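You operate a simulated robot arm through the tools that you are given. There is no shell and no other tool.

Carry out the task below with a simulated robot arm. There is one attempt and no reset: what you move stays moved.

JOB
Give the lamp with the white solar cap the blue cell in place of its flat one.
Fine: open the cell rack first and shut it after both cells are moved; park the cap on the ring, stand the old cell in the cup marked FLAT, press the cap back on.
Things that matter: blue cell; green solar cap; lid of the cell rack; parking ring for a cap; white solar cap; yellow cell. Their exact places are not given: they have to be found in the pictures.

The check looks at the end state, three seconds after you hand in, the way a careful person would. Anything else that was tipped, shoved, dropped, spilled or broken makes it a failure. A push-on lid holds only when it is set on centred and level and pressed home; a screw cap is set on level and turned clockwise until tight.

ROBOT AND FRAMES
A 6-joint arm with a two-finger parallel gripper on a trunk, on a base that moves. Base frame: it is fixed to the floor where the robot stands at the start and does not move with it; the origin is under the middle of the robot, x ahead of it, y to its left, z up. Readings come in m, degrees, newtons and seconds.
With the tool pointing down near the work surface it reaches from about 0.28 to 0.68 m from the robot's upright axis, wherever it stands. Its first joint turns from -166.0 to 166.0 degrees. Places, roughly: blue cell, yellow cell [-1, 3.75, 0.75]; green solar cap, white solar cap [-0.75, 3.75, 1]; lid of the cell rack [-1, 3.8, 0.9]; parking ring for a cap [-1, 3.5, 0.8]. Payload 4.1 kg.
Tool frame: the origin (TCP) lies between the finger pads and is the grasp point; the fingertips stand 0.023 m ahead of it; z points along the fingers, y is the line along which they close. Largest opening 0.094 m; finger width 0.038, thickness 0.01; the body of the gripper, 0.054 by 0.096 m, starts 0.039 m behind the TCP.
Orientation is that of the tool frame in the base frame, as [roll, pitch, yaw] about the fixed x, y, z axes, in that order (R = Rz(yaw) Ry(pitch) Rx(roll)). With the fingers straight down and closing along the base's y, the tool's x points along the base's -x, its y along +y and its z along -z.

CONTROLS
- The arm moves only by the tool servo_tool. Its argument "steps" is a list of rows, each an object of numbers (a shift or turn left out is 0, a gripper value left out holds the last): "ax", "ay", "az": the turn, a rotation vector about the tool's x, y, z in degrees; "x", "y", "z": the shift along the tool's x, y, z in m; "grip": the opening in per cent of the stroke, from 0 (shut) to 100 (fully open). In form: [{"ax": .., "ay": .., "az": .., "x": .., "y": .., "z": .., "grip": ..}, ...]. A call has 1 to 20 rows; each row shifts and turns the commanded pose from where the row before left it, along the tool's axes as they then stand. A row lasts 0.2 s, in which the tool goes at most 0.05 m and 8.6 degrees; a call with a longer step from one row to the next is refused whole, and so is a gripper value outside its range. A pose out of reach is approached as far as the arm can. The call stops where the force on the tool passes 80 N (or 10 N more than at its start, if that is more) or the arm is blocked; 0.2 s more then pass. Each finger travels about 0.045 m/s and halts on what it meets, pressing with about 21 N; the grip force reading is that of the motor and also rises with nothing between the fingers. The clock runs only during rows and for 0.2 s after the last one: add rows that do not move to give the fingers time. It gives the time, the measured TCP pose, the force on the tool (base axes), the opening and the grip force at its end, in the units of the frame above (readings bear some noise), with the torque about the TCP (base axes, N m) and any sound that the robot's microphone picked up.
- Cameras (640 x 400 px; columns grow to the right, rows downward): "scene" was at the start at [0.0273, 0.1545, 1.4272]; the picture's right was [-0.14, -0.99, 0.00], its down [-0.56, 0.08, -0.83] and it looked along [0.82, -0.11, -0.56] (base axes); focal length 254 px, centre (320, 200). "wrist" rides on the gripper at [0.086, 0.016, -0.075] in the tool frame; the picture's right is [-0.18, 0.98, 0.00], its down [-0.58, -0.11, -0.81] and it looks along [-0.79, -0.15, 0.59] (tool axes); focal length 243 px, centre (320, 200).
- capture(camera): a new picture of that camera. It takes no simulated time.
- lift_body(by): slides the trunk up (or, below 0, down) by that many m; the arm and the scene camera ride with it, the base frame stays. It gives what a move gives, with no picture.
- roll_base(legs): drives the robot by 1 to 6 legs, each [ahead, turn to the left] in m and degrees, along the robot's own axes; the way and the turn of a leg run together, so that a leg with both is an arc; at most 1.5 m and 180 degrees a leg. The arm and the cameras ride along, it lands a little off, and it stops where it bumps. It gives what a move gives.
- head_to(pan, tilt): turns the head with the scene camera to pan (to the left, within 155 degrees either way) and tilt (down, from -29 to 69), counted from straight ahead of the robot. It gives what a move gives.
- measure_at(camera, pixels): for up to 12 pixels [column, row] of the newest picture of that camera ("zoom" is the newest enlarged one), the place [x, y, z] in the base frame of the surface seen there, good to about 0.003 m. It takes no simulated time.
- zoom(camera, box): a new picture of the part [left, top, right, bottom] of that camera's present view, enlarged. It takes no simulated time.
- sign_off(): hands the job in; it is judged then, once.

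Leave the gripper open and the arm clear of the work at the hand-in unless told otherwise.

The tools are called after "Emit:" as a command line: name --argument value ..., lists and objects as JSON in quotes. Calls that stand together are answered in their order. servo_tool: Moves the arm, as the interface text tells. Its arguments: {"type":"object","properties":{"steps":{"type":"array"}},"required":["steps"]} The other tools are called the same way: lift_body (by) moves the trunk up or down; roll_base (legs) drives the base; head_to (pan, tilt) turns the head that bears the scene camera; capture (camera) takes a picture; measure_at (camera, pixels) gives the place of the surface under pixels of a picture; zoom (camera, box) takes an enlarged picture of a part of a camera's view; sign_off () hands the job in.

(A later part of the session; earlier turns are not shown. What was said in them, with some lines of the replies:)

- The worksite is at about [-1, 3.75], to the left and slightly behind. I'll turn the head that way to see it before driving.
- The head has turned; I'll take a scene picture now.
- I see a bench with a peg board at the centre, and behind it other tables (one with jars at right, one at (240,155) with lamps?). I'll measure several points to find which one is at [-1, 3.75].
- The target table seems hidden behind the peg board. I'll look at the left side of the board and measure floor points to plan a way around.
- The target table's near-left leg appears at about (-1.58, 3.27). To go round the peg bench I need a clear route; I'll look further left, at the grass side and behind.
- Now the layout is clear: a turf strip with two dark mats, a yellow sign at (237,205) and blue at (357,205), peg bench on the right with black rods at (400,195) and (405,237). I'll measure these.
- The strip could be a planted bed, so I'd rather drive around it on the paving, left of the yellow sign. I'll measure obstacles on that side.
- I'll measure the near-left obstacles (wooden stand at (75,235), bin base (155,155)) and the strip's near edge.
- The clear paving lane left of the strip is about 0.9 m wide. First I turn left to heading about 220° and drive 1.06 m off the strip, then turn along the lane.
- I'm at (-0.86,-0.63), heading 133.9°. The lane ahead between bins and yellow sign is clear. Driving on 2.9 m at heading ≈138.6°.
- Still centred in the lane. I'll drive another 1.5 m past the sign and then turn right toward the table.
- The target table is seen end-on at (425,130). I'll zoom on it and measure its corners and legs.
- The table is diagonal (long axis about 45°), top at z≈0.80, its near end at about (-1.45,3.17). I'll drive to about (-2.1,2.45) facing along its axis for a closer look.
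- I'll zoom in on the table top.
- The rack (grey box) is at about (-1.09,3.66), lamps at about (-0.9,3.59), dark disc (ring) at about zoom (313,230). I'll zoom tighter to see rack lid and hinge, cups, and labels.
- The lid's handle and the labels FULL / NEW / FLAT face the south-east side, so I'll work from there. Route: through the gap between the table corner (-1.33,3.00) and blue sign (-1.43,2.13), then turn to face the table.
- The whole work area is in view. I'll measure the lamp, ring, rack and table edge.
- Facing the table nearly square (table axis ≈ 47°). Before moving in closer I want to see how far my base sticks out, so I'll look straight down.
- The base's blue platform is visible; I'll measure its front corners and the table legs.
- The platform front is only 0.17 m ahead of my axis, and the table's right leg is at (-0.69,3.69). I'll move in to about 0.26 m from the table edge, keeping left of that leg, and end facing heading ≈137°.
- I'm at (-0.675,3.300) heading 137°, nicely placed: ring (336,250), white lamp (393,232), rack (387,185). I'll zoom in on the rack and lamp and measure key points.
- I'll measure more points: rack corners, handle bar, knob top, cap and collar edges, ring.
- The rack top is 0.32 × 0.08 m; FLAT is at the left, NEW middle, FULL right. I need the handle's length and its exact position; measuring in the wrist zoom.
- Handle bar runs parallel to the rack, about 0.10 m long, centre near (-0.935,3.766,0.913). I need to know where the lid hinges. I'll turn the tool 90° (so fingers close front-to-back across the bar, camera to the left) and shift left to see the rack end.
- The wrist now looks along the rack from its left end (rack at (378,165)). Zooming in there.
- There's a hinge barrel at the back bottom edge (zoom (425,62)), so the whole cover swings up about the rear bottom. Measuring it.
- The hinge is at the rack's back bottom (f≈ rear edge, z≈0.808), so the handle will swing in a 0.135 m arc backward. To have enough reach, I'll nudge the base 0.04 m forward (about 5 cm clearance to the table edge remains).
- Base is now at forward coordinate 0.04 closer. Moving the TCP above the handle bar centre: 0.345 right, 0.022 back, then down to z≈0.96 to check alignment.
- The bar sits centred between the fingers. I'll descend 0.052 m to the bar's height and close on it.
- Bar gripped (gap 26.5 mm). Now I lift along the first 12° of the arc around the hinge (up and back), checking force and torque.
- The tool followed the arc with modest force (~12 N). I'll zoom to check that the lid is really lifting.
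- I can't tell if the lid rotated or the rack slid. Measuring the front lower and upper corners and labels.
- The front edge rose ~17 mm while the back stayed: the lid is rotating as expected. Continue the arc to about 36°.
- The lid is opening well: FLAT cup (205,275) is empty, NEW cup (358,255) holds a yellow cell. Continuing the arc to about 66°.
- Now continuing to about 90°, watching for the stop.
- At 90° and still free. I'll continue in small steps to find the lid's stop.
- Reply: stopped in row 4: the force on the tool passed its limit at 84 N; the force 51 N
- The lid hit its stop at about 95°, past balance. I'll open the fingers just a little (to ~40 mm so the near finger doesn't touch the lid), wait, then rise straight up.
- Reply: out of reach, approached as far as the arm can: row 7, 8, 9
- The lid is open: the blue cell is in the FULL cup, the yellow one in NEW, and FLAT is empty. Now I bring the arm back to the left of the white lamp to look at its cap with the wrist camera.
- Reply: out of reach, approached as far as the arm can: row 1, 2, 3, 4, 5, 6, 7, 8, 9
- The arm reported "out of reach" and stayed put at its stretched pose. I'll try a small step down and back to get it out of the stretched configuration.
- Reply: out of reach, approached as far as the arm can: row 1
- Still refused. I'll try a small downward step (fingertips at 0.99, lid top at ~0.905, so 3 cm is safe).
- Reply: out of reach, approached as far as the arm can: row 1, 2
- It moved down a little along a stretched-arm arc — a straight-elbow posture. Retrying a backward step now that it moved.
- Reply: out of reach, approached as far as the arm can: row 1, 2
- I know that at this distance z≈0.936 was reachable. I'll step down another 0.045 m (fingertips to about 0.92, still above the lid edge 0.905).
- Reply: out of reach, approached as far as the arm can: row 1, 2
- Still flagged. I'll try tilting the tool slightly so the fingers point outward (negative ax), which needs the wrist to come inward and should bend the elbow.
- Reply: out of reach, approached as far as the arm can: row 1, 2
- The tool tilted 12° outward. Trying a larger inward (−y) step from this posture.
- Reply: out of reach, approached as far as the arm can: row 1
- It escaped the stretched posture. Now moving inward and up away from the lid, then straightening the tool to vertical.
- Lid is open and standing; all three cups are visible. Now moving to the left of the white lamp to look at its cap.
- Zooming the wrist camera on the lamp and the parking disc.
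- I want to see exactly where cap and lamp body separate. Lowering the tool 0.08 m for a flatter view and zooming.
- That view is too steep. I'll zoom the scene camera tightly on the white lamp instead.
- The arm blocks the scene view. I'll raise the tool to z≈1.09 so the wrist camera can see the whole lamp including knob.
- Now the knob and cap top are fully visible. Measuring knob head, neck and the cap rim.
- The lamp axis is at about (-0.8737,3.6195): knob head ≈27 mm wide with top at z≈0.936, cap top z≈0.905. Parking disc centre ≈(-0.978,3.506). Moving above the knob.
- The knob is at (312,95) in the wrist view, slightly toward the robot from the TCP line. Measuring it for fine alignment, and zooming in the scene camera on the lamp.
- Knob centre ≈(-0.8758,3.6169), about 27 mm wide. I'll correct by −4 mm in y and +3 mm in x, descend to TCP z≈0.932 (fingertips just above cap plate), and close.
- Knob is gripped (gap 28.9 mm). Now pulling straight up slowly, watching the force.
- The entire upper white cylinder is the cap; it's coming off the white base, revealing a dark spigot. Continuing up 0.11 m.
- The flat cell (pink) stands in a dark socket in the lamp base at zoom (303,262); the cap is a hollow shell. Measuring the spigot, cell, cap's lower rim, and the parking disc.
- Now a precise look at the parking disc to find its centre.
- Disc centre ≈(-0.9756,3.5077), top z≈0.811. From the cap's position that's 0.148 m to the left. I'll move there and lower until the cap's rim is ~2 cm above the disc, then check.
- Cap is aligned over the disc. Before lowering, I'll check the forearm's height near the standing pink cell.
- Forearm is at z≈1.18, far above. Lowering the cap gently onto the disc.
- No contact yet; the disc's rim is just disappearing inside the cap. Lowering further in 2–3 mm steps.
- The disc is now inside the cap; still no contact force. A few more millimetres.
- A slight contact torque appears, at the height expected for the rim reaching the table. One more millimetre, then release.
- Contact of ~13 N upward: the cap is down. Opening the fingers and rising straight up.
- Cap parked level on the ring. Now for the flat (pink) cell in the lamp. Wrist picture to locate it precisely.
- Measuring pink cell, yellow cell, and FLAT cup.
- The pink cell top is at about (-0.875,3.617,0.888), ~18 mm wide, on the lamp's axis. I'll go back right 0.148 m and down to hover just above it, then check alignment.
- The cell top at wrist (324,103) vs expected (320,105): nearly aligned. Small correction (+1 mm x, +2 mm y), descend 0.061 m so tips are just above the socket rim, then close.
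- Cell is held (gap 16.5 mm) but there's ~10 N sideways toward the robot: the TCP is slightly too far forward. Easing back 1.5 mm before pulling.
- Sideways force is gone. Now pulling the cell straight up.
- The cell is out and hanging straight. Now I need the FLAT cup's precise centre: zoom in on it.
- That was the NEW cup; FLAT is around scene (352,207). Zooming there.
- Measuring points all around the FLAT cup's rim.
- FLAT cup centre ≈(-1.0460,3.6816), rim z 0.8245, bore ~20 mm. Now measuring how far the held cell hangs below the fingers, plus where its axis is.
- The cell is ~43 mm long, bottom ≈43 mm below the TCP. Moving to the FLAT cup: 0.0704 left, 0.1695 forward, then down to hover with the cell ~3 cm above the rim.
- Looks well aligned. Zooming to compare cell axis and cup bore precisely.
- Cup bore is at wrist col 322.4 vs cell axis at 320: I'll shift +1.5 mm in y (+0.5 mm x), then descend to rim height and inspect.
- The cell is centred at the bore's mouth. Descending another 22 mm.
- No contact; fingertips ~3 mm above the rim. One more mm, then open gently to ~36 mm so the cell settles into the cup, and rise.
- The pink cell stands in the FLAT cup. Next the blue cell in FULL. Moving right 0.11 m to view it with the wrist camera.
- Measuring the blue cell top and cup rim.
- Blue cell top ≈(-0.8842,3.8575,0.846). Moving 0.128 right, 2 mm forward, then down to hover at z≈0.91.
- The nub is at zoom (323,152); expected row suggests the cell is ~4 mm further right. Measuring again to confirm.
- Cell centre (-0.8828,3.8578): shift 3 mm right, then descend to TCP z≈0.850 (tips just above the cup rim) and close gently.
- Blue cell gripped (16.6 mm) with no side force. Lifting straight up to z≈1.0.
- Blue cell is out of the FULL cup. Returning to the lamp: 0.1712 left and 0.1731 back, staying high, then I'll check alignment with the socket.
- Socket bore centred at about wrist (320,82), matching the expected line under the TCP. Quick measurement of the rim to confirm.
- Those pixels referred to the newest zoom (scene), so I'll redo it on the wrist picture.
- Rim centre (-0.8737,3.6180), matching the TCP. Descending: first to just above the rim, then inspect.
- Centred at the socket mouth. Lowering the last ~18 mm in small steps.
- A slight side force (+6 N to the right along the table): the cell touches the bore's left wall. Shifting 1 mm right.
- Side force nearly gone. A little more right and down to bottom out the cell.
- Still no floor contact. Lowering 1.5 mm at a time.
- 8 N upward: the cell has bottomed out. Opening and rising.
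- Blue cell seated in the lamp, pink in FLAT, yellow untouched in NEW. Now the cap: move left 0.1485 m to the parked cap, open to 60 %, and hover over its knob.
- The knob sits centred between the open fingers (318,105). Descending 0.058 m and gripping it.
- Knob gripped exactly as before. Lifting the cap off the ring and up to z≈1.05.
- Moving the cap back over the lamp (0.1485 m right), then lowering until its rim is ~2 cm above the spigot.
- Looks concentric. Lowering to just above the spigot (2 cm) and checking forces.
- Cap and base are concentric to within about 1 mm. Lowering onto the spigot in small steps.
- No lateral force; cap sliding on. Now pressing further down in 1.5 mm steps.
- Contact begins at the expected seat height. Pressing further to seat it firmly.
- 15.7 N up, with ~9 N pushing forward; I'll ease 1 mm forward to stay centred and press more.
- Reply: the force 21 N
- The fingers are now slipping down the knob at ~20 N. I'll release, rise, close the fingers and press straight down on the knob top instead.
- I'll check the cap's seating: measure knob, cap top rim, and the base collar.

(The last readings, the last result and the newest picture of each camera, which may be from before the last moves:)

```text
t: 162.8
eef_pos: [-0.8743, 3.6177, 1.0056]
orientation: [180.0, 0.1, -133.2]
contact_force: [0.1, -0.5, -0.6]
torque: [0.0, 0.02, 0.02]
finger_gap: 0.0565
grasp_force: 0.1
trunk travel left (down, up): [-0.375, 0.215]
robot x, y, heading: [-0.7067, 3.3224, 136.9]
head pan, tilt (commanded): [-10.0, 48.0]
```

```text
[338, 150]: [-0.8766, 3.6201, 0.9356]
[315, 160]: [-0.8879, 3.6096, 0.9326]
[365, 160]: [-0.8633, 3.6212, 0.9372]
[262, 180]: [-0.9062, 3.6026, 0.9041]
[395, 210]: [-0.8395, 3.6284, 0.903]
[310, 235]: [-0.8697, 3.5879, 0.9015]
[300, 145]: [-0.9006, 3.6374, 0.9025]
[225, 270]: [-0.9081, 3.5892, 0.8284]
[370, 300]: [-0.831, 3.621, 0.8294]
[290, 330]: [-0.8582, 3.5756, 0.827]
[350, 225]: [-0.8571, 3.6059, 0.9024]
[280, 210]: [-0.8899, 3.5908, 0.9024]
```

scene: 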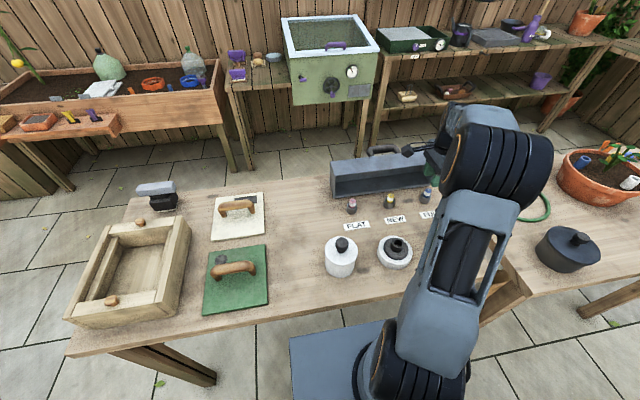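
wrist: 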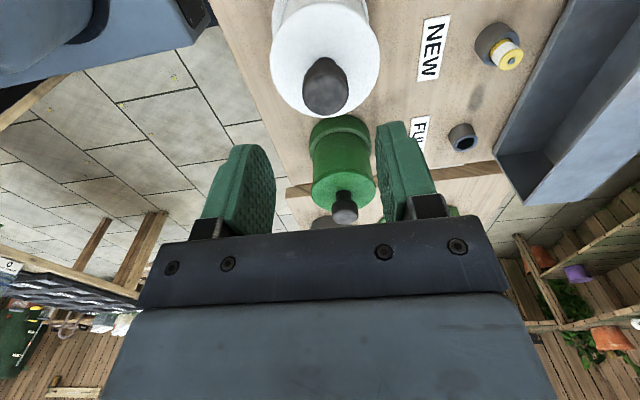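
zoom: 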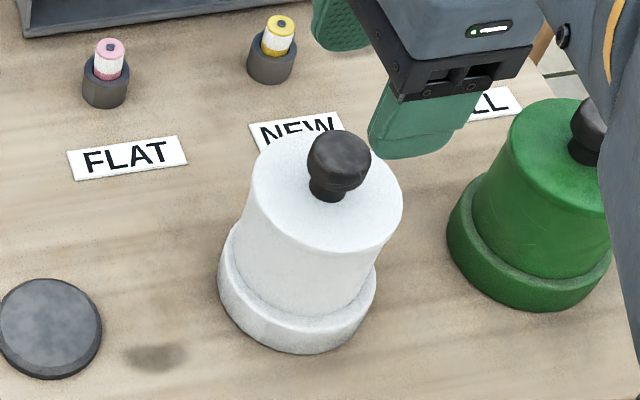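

The cap top reads level at z≈0.9025 all round, same as originally. For good measure I'll close the fingers, centre over the knob (+3 mm forward) and press straight down on it.

Emit:
servo_tool --steps '[{"y": 0.003, "grip": 0}, {"grip": 0}, {"grip": 0}, {"grip": 0}, {"z": 0.02}, {"z": 0.018}, {}]'

Emit:
capture --camera "wrist"

```text
t: 164.4
eef_pos: [-0.877, 3.6188, 0.9673]
orientation: [-180.0, 0.1, -133.2]
contact_force: [0.5, 0.1, 0.5]
torque: [0.02, 0.03, 0.01]
finger_gap: 0.0
grasp_force: 21.1
trunk travel left (down, up): [-0.375, 0.215]
robot x, y, heading: [-0.7058, 3.3255, 136.9]
head pan, tilt (commanded): [-10.0, 48.0]
```

```text
taken
```

wrist: 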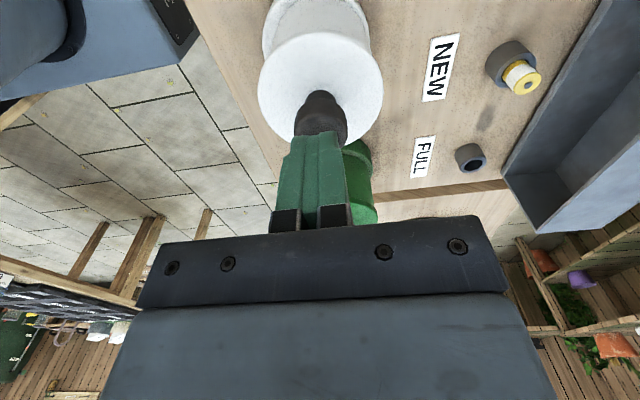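

Closed fingers are centred above the knob. Pressing down in small steps until ~40–50 N.

Emit:
servo_tool --steps '[{"z": 0.004}, {"z": 0.002}, {"z": 0.002}, {"z": 0.002}, {}]'

```text
t: 165.6
eef_pos: [-0.877, 3.6196, 0.9582]
orientation: [-180.0, 0.1, -133.2]
contact_force: [-0.5, 0.9, -0.1]
torque: [-0.01, 0.0, 0.04]
finger_gap: 0.0
grasp_force: 21.2
trunk travel left (down, up): [-0.375, 0.215]
robot x, y, heading: [-0.7075, 3.3252, 136.8]
head pan, tilt (commanded): [-10.0, 48.0]
```

Emit:
servo_tool --steps '[{"z": 0.0015}, {"z": 0.0015}, {"z": 0.0015}, {}]'

```text
t: 166.6
eef_pos: [-0.8762, 3.6192, 0.9591]
orientation: [179.4, 0.3, -133.2]
contact_force: [1.1, -4.4, 62.1]
torque: [-0.33, 0.07, -0.05]
finger_gap: 0.0
grasp_force: 20.6
trunk travel left (down, up): [-0.375, 0.215]
robot x, y, heading: [-0.7054, 3.3236, 136.6]
head pan, tilt (commanded): [-10.0, 48.0]
```

62 N straight down with no further travel: the cap is fully home. Rising and opening the fingers, then a check.

Emit:
servo_tool --steps '[{"z": -0.004}, {"z": -0.02}, {"z": -0.03}, {"z": -0.03}, {"grip": 100}, {}, {}, {}]'

Emit:
zoom --camera "scene" --box '[360, 190, 440, 280]'

Emit:
capture --camera "wrist"

```text
t: 168.4
eef_pos: [-0.8759, 3.6207, 1.04]
orientation: [180.0, 0.1, -133.1]
contact_force: [-0.2, -0.8, -0.8]
torque: [-0.01, 0.0, 0.0]
finger_gap: 0.0868
grasp_force: 0.1
trunk travel left (down, up): [-0.375, 0.215]
robot x, y, heading: [-0.7064, 3.3241, 136.8]
head pan, tilt (commanded): [-10.0, 48.0]
```

```text
4.44 times, centred on (400, 235) of scene
```

zoom: 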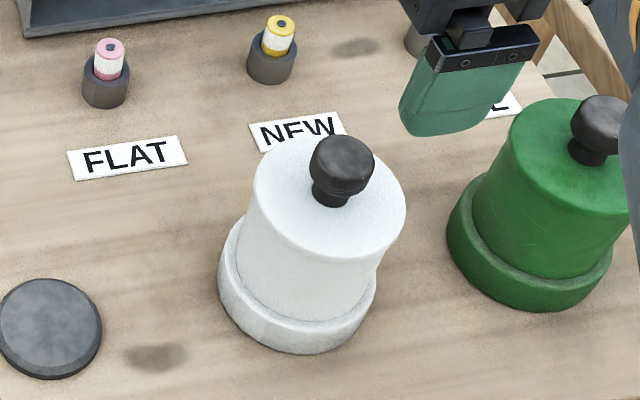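

```text
taken
```

wrist: 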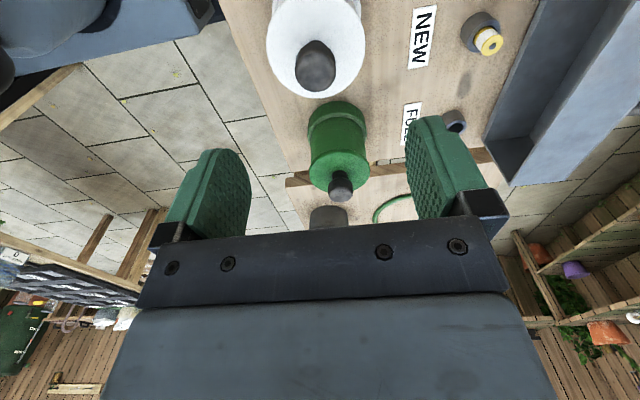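

The knob shifted slightly in the picture after pressing. Let me measure again and zoom in to verify that it's level and centred.

Emit:
measure_at --camera "zoom" --pixels '[[343, 150], [318, 165], [370, 165], [262, 185], [398, 215], [312, 243], [300, 148], [225, 270], [370, 300], [290, 330], [350, 225], [280, 210]]'

Emit:
zoom --camera "scene" --box '[375, 210, 425, 275]'

Emit:
zoom --camera "wrist" --box '[240, 0, 400, 150]'

```text
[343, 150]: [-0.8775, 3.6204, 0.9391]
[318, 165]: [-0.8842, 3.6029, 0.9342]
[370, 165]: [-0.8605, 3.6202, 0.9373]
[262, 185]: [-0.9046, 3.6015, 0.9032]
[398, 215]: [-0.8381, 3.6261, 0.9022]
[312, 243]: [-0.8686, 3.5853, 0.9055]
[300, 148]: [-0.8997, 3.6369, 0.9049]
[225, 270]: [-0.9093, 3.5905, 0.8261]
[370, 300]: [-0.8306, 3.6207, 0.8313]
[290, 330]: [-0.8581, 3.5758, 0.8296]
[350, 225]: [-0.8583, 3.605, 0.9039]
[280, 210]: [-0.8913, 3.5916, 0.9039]
```

```text
6.15 times, centred on (400, 242) of scene
```

zoom: 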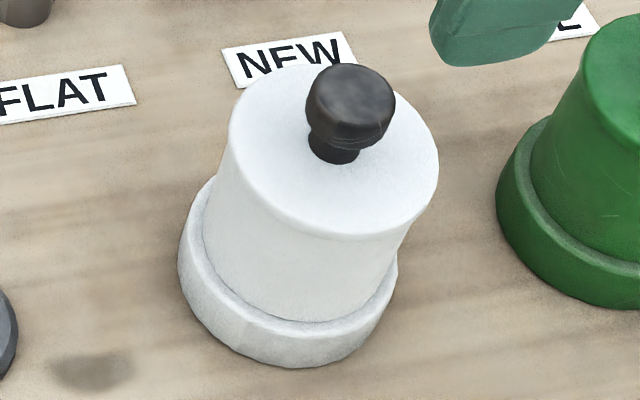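

```text
2.67 times, centred on (320, 75) of wrist
```

zoom: 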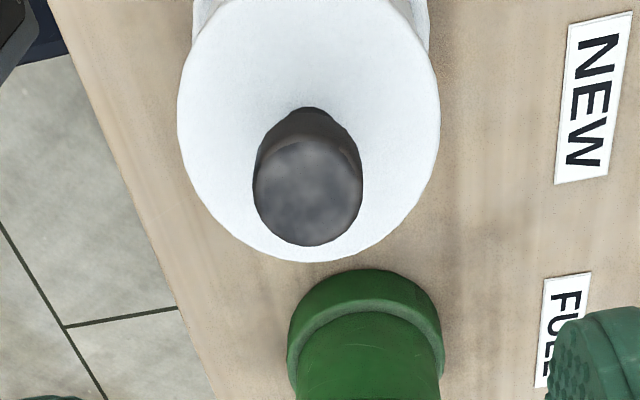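

To compare with the original seated look, I'll take the very same zoom box as the one before removal.

Emit:
zoom --camera "scene" --box '[365, 205, 475, 275]'

```text
5.71 times, centred on (420, 240) of scene
```

zoom: 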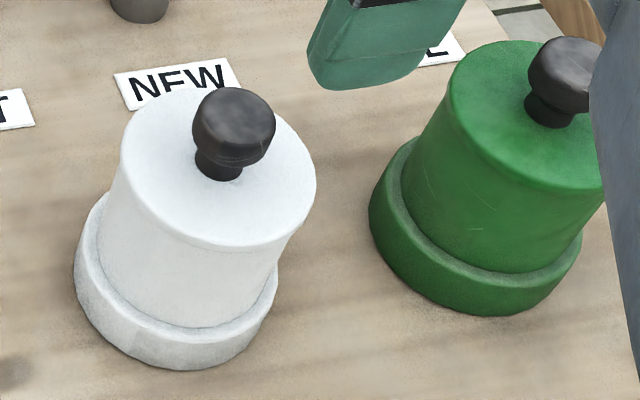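

The view is identical to the original seated cap. Now the rack lid must be shut. To gain reach for the open handle, I'll raise the trunk 0.10 m first.

Emit:
lift_body --by 0.1

Emit:
capture --camera "scene"

```text
t: 169.8
eef_pos: [-0.877, 3.6195, 1.1392]
orientation: [-179.9, 0.0, -133.2]
contact_force: [-0.9, 0.5, -0.3]
torque: [0.0, 0.01, -0.02]
finger_gap: 0.094
grasp_force: 0.0
trunk travel left (down, up): [-0.475, 0.115]
robot x, y, heading: [-0.7024, 3.3208, 136.8]
head pan, tilt (commanded): [-10.0, 48.0]
```

```text
taken
```

scene: 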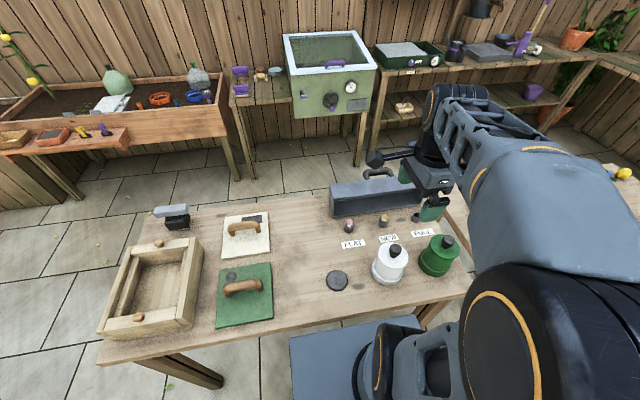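

Zooming in on the open lid's handle to measure it from this higher viewpoint.

Emit:
zoom --camera "scene" --box '[320, 150, 430, 235]'

```text
4.71 times, centred on (375, 192) of scene
```

zoom: 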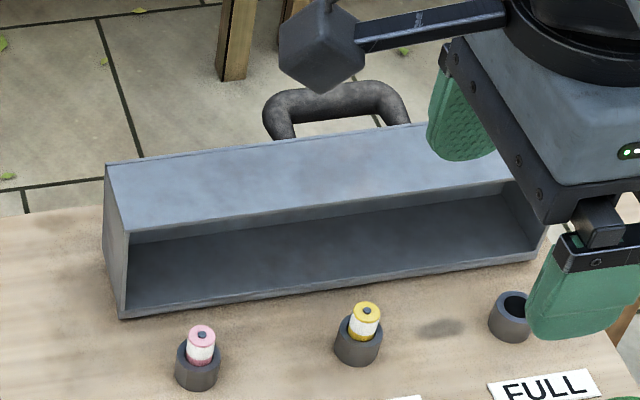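

Emit:
measure_at --camera "zoom" --pixels '[[335, 105], [335, 92], [335, 115], [280, 110], [400, 105], [272, 125], [405, 118], [115, 172], [130, 230], [400, 135], [420, 200], [250, 190]]'

```text
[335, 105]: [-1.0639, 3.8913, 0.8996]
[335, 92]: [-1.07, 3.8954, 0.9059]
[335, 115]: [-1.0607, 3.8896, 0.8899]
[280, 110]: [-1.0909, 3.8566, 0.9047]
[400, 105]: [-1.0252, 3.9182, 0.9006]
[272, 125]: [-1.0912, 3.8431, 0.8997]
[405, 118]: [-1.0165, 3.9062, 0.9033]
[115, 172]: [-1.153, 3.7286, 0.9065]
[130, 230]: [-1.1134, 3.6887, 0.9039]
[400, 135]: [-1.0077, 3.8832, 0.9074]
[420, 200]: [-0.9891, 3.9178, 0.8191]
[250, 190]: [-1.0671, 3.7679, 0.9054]
```

Bar centre now at about f=3.441 (−1.070,3.896), z≈0.893; lid free edge z≈0.906. I'll set the fingers to ~40 mm opening and approach above it in stages.

Emit:
servo_tool --steps '[{"y": 0.04, "x": -0.0097, "z": 0.025, "grip": 42}, {"y": 0.04, "x": -0.0097, "z": 0.025}, {"y": 0.035, "x": -0.0097, "z": 0.032}, {"y": 0.035, "x": -0.0097, "z": 0.032}, {"y": 0.04, "x": -0.0097, "z": 0.022}, {"y": 0.04, "x": -0.0097}, {"y": 0.04, "x": -0.0097}, {}]'

Emit:
capture --camera "wrist"

Emit:
capture --camera "scene"

```text
t: 171.6
eef_pos: [-1.0248, 3.8576, 1.0039]
orientation: [-180.0, 0.2, -133.3]
contact_force: [0.1, 1.0, 0.0]
torque: [0.0, -0.03, 0.0]
finger_gap: 0.0394
grasp_force: 0.0
trunk travel left (down, up): [-0.475, 0.115]
robot x, y, heading: [-0.7091, 3.3228, 136.8]
head pan, tilt (commanded): [-10.0, 48.0]
```

```text
taken
```

wrist: 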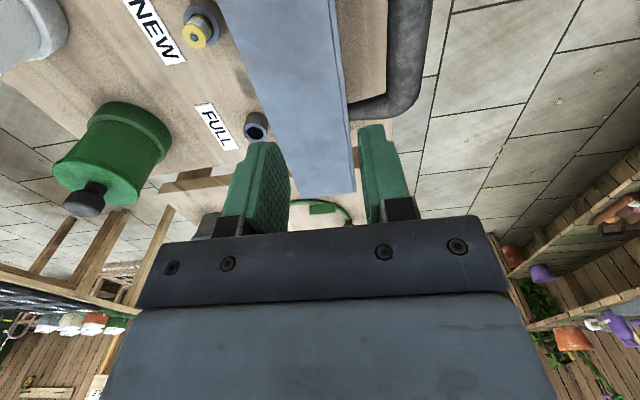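

```text
taken
```

scene: 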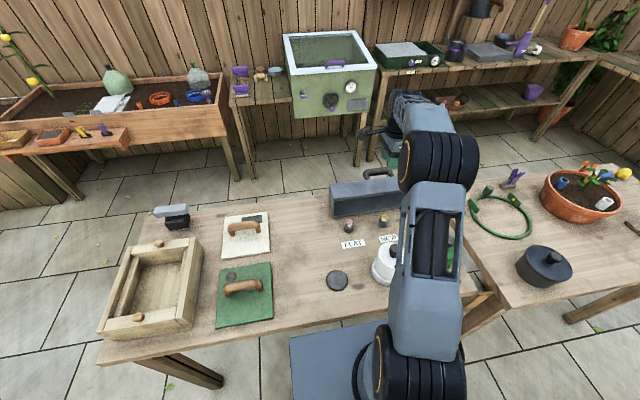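

Reach is fine now. The bar appears at col ~405, right leg at (375,108). Measuring it from the wrist view for final alignment.

Emit:
measure_at --camera "wrist" --pixels '[[405, 20], [390, 20], [425, 20], [405, 60], [388, 60], [425, 60], [405, 108], [370, 112], [352, 110], [415, 95], [340, 100], [350, 180]]'

```text
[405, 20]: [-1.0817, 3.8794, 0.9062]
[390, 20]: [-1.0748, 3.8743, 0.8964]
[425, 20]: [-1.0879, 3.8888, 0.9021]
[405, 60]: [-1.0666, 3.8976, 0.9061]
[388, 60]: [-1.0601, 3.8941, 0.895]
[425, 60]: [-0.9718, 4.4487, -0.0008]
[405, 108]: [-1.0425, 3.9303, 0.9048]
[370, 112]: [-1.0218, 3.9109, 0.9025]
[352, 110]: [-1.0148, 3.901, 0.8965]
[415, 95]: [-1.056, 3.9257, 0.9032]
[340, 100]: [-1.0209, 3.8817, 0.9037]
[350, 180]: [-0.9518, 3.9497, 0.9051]
```

Target for the bar: f≈3.4395, r≈2.114, centre z≈0.893. Moving forward and down to z≈0.945 above it.

Emit:
servo_tool --steps '[{"y": 0.0298, "z": 0.0295, "x": 0.0025}, {"y": 0.0297, "z": 0.0295, "x": 0.0025}, {}]'

Emit:
capture --camera "wrist"

Emit:
zoom --camera "scene" --box '[320, 130, 430, 235]'

```text
t: 172.3
eef_pos: [-1.0738, 3.8941, 0.9441]
orientation: [-179.9, 0.1, -133.3]
contact_force: [0.1, 0.2, 1.1]
torque: [0.0, -0.03, 0.02]
finger_gap: 0.0397
grasp_force: 0.1
trunk travel left (down, up): [-0.475, 0.115]
robot x, y, heading: [-0.7067, 3.3224, 136.9]
head pan, tilt (commanded): [-10.0, 48.0]
```

```text
taken
```

wrist: 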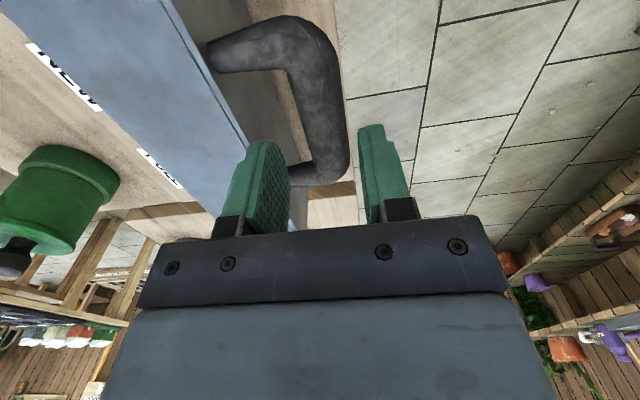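

```text
3.81 times, centred on (375, 182) of scene
```

zoom: 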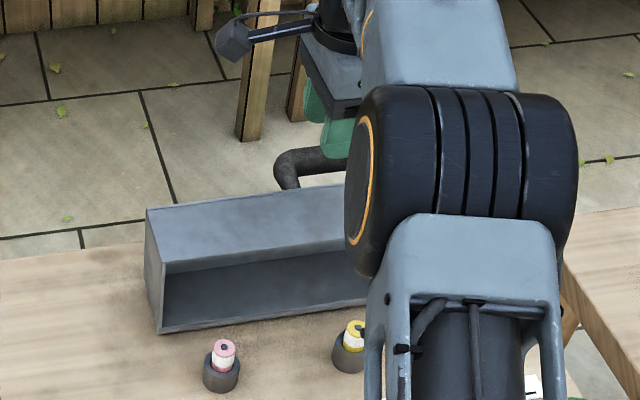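

The bar lies between the fingers (cols ~293–347 at the TCP row). Descending 0.051 m around it and gripping.

Emit:
servo_tool --steps '[{"z": 0.017}, {"z": 0.017}, {"z": 0.017}, {}, {"grip": 0}, {"grip": 0}, {"grip": 0}, {}]'

Emit:
capture --camera "wrist"

```text
t: 174.2
eef_pos: [-1.0751, 3.8941, 0.8946]
orientation: [180.0, 0.3, -133.1]
contact_force: [-7.6, 10.6, 7.9]
torque: [0.27, -0.05, 1.03]
finger_gap: 0.0265
grasp_force: 45.0
trunk travel left (down, up): [-0.475, 0.115]
robot x, y, heading: [-0.7041, 3.3181, 136.6]
head pan, tilt (commanded): [-10.0, 48.0]
```

```text
taken
```

wrist: 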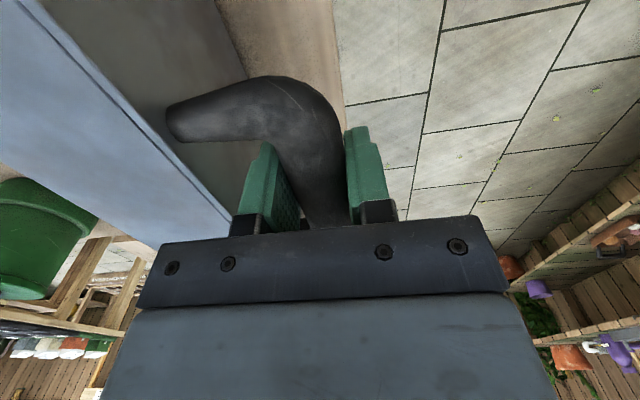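

Bar gripped. Now reversing the arc: first from 90° back to about 54°.

Emit:
servo_tool --steps '[{"y": -0.0046, "z": -0.0054}, {"y": -0.0048, "z": -0.0051}, {"y": -0.0051, "z": -0.0048}, {"y": -0.0054, "z": -0.0046}, {"y": -0.0057, "z": -0.0043}, {"y": -0.0058, "z": -0.004}, {"y": -0.006, "z": -0.0037}, {"y": -0.0062, "z": -0.0034}, {"y": -0.0064, "z": -0.003}, {"y": -0.0065, "z": -0.0027}, {"y": -0.0067, "z": -0.0024}, {"y": -0.0068, "z": -0.002}, {}]'

Emit:
zoom --camera "scene" --box '[320, 130, 430, 235]'

```text
t: 176.9
eef_pos: [-1.0212, 3.8435, 0.9399]
orientation: [-179.8, 0.1, -133.4]
contact_force: [-0.2, 9.1, 4.0]
torque: [1.05, -0.18, 1.17]
finger_gap: 0.0264
grasp_force: 45.0
trunk travel left (down, up): [-0.475, 0.115]
robot x, y, heading: [-0.7106, 3.3228, 136.8]
head pan, tilt (commanded): [-10.0, 48.0]
```

```text
3.81 times, centred on (375, 182) of scene
```

zoom: 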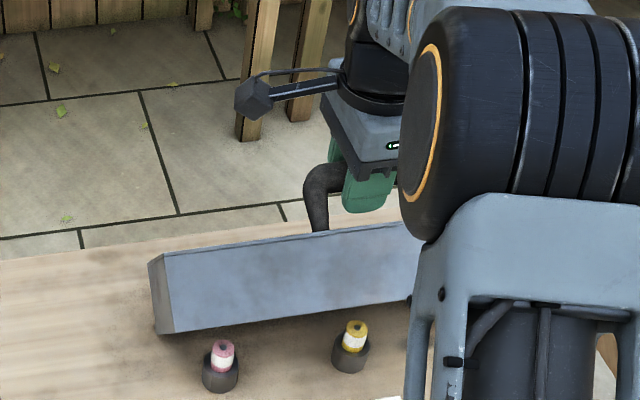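

The lid follows nicely. Continuing from 54° to about 18°.

Emit:
servo_tool --steps '[{"y": -0.0069, "z": -0.0016}, {"y": -0.0069, "z": -0.0013}, {"y": -0.007, "z": -0.0009}, {"y": -0.007, "z": -0.0006}, {"y": -0.0071, "z": 0}, {"y": -0.0071, "z": 0}, {"y": -0.007, "z": 0.0006}, {"y": -0.007, "z": 0.0009}, {"y": -0.0069, "z": 0.0013}, {"y": -0.0069, "z": 0.0016}, {"y": -0.0068, "z": 0.002}, {"y": -0.0067, "z": 0.0024}, {}]'

Emit:
zoom --camera "scene" --box '[320, 130, 430, 235]'

```text
t: 179.8
eef_pos: [-0.9617, 3.7868, 0.9348]
orientation: [-179.9, 0.0, -133.1]
contact_force: [4.1, 10.0, 2.8]
torque: [1.01, -0.15, 1.22]
finger_gap: 0.0266
grasp_force: 45.0
trunk travel left (down, up): [-0.475, 0.115]
robot x, y, heading: [-0.7025, 3.3217, 137.1]
head pan, tilt (commanded): [-10.0, 48.0]
```

```text
3.81 times, centred on (375, 182) of scene
```

zoom: 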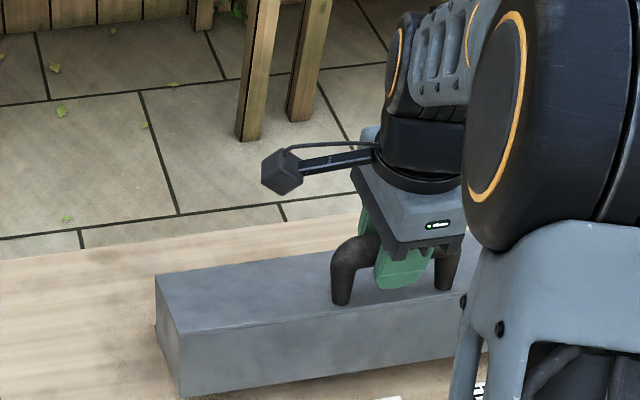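

About 18° left. Closing the rest slowly.

Emit:
servo_tool --steps '[{"y": -0.0065, "z": 0.0027}, {"y": -0.0064, "z": 0.003}, {"y": -0.0062, "z": 0.0034}, {"y": -0.006, "z": 0.0037}, {"y": -0.0039, "z": 0.0027}, {}]'

Emit:
zoom --camera "scene" --box '[320, 130, 430, 235]'

```text
t: 181.2
eef_pos: [-0.9418, 3.7682, 0.9199]
orientation: [-179.8, 0.2, -133.2]
contact_force: [-1.8, 4.6, 2.6]
torque: [0.91, 0.12, 0.96]
finger_gap: 0.0265
grasp_force: 45.2
trunk travel left (down, up): [-0.475, 0.115]
robot x, y, heading: [-0.7079, 3.3232, 137.1]
head pan, tilt (commanded): [-10.0, 48.0]
```

```text
3.81 times, centred on (375, 182) of scene
```

zoom: 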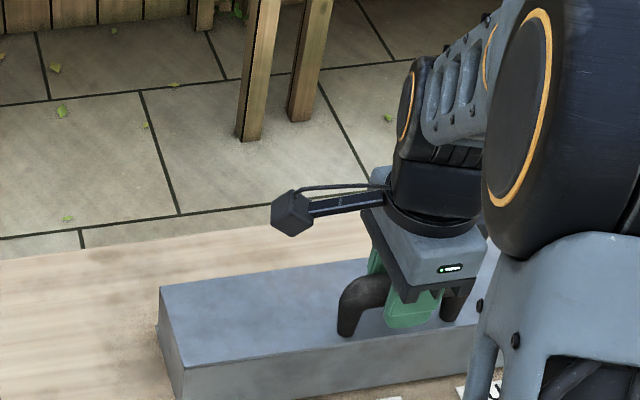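

A few millimetres left; continuing until the lid meets its seat.

Emit:
servo_tool --steps '[{"y": -0.0038, "z": 0.0028}, {"y": -0.0038, "z": 0.0028}, {"y": -0.0015, "z": 0.0015}, {}]'

Emit:
zoom --camera "scene" --box '[320, 130, 430, 235]'

```text
t: 182.2
eef_pos: [-0.9362, 3.762, 0.9148]
orientation: [179.8, 0.2, -133.3]
contact_force: [-13.2, 10.9, 24.3]
torque: [-0.74, 0.6, 1.0]
finger_gap: 0.0266
grasp_force: 44.8
trunk travel left (down, up): [-0.475, 0.115]
robot x, y, heading: [-0.7083, 3.3229, 136.7]
head pan, tilt (commanded): [-10.0, 48.0]
```

```text
3.81 times, centred on (375, 182) of scene
```

zoom: 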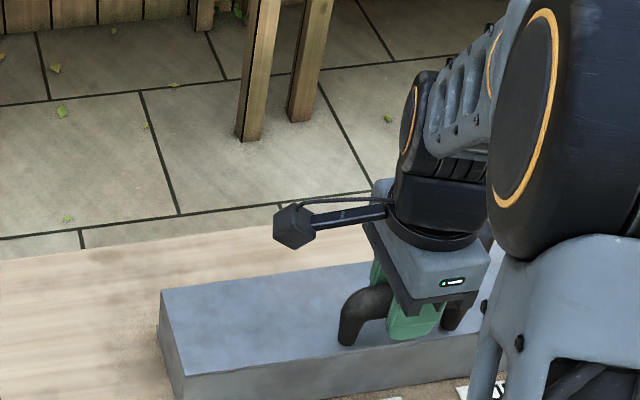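

24 N reaction: the lid is shut. Releasing the handle gently and rising.

Emit:
servo_tool --steps '[{"y": 0.0015, "z": -0.0015}, {"grip": 60}, {"grip": 60}, {"grip": 60}, {}, {"z": -0.02}, {"z": -0.03}, {"z": -0.04}, {"z": -0.04}, {"z": -0.03, "y": -0.02}, {}]'

Emit:
capture --camera "scene"

Emit:
zoom --camera "scene" --box '[320, 160, 440, 265]'

```text
t: 184.6
eef_pos: [-0.9189, 3.7466, 1.0735]
orientation: [-179.9, 0.1, -133.1]
contact_force: [0.6, -0.2, 0.0]
torque: [0.03, 0.02, -0.04]
finger_gap: 0.0566
grasp_force: 0.1
trunk travel left (down, up): [-0.475, 0.115]
robot x, y, heading: [-0.7072, 3.321, 137.2]
head pan, tilt (commanded): [-10.0, 48.0]
```

```text
taken
```

scene: 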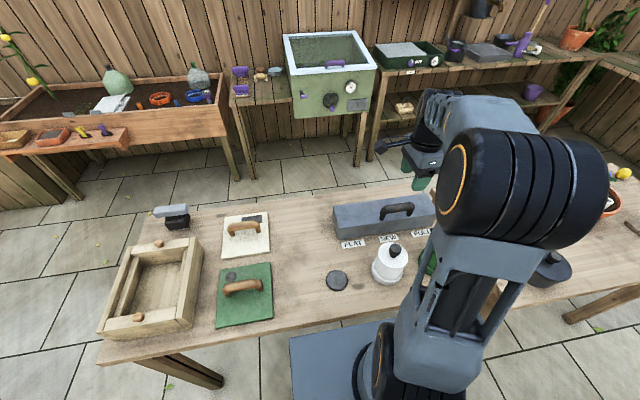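

```text
3.81 times, centred on (380, 212) of scene
```

zoom: 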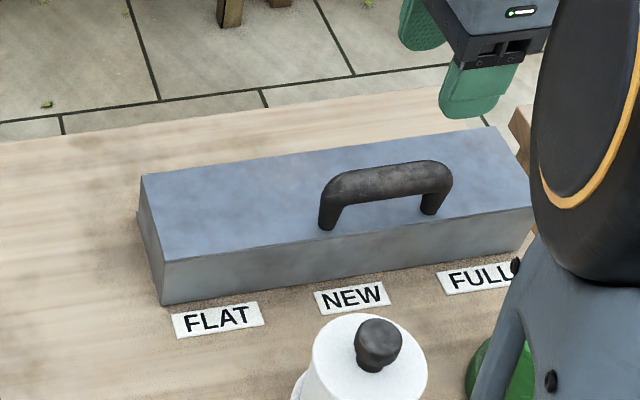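

Lid looks shut. I'll measure its top front/back edges and front lower edge to confirm it's fully down.

Emit:
measure_at --camera "zoom" --pixels '[[170, 255], [150, 182], [485, 135], [525, 200], [165, 298], [300, 275], [420, 258], [385, 180], [335, 230], [360, 345], [340, 370]]'

```text
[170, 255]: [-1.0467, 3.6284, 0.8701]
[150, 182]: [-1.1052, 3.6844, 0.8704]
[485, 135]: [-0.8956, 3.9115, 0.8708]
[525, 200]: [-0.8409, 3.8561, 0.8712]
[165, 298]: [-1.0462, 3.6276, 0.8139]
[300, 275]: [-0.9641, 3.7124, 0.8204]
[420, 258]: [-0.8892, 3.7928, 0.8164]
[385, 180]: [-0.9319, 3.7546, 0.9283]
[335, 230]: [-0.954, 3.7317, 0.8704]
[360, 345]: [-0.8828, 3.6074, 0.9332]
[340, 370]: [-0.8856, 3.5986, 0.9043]
```

Lid top is flat at z≈0.870 at all corners — fully shut, rack in its original place. Now opening the gripper, retracting the arm upward and backing the base away.

Emit:
servo_tool --steps '[{"y": -0.03, "z": -0.03, "grip": 100}, {"y": -0.03, "z": -0.03}, {"y": -0.03, "z": -0.03}, {"z": -0.02}, {}, {}]'

Emit:
roll_base --legs '[[-0.35, 0]]'

Emit:
head_to --pan -8 --tilt 38

Emit:
capture --camera "scene"

```text
t: 185.9
eef_pos: [-0.8557, 3.6861, 1.1829]
orientation: [-180.0, 0.0, -133.2]
contact_force: [-0.3, 0.0, -0.7]
torque: [0.01, -0.01, 0.0]
finger_gap: 0.094
grasp_force: 0.0
trunk travel left (down, up): [-0.475, 0.115]
robot x, y, heading: [-0.7075, 3.3252, 136.7]
head pan, tilt (commanded): [-10.0, 48.0]
```

```text
t: 188.2
eef_pos: [-0.5978, 3.4454, 1.1825]
orientation: [-180.0, 0.0, -133.3]
contact_force: [-0.2, 0.0, 0.4]
torque: [0.02, 0.01, 0.0]
finger_gap: 0.0941
grasp_force: 0.0
trunk travel left (down, up): [-0.475, 0.115]
robot x, y, heading: [-0.4516, 3.0794, 136.7]
head pan, tilt (commanded): [-10.0, 48.0]
```

```text
t: 188.9
eef_pos: [-0.5982, 3.4464, 1.184]
orientation: [-179.9, 0.2, -133.3]
contact_force: [-0.5, -0.2, 0.2]
torque: [0.0, -0.02, 0.02]
finger_gap: 0.0941
grasp_force: 0.0
trunk travel left (down, up): [-0.475, 0.115]
robot x, y, heading: [-0.4479, 3.0819, 136.8]
head pan, tilt (commanded): [-8.0, 38.0]
```

```text
taken
```

scene: 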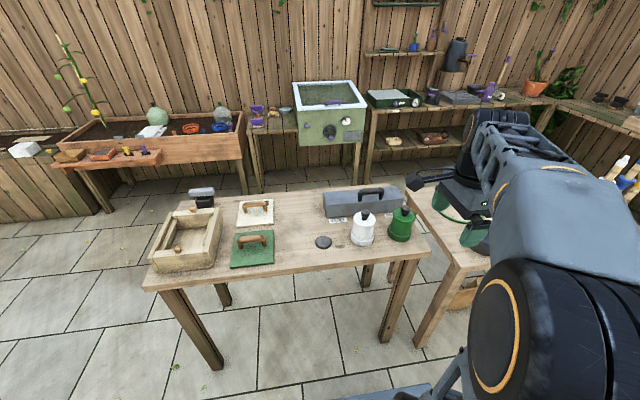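

The arm is clear and the robot has backed off. A final close look at lamp, ring and rack before handing in.

Emit:
zoom --camera "scene" --box '[300, 175, 430, 270]'

```text
4.21 times, centred on (365, 222) of scene
```

zoom: 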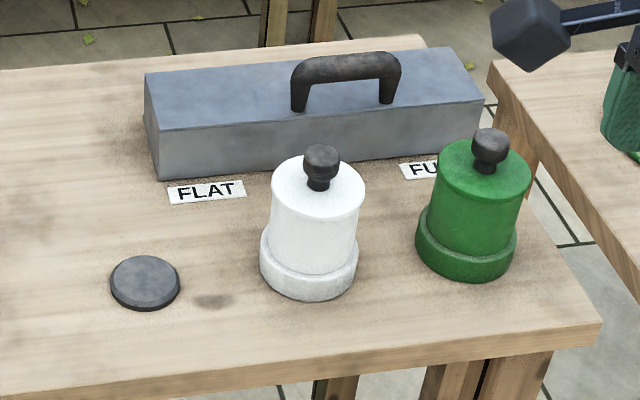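

The white cap sits level and centred, just like the green lamp next to it. The rack is shut, nothing else has moved, the gripper is open and the arm is clear. Handing in.

Emit:
sign_off

```text
The job is handed in.
```

The lamp with the white solar cap now has the blue cell, and I've handed the job in; no check result has come back yet.

- **Old cell:** the flat one, which is pink, stands in the cup marked FLAT. The yellow cell stayed in its cup, marked NEW.
- **Cap:** it spent the swap on the parking ring, then went back on. I pressed it down with about 62 N until it stopped moving. In the last pictures it is level and centred, as it was before I took it off.
- **Cell rack:** I opened it first and shut it after both cells were moved. All four corners of the lid are back at their original height.
- **Everything else:** nothing else was touched or moved. I drove around the turf strip instead of over it.
- **Robot:** the gripper is open and the arm is clear of the table. The robot has backed off about 0.35 m, and the trunk is still 0.10 m higher than at the start.
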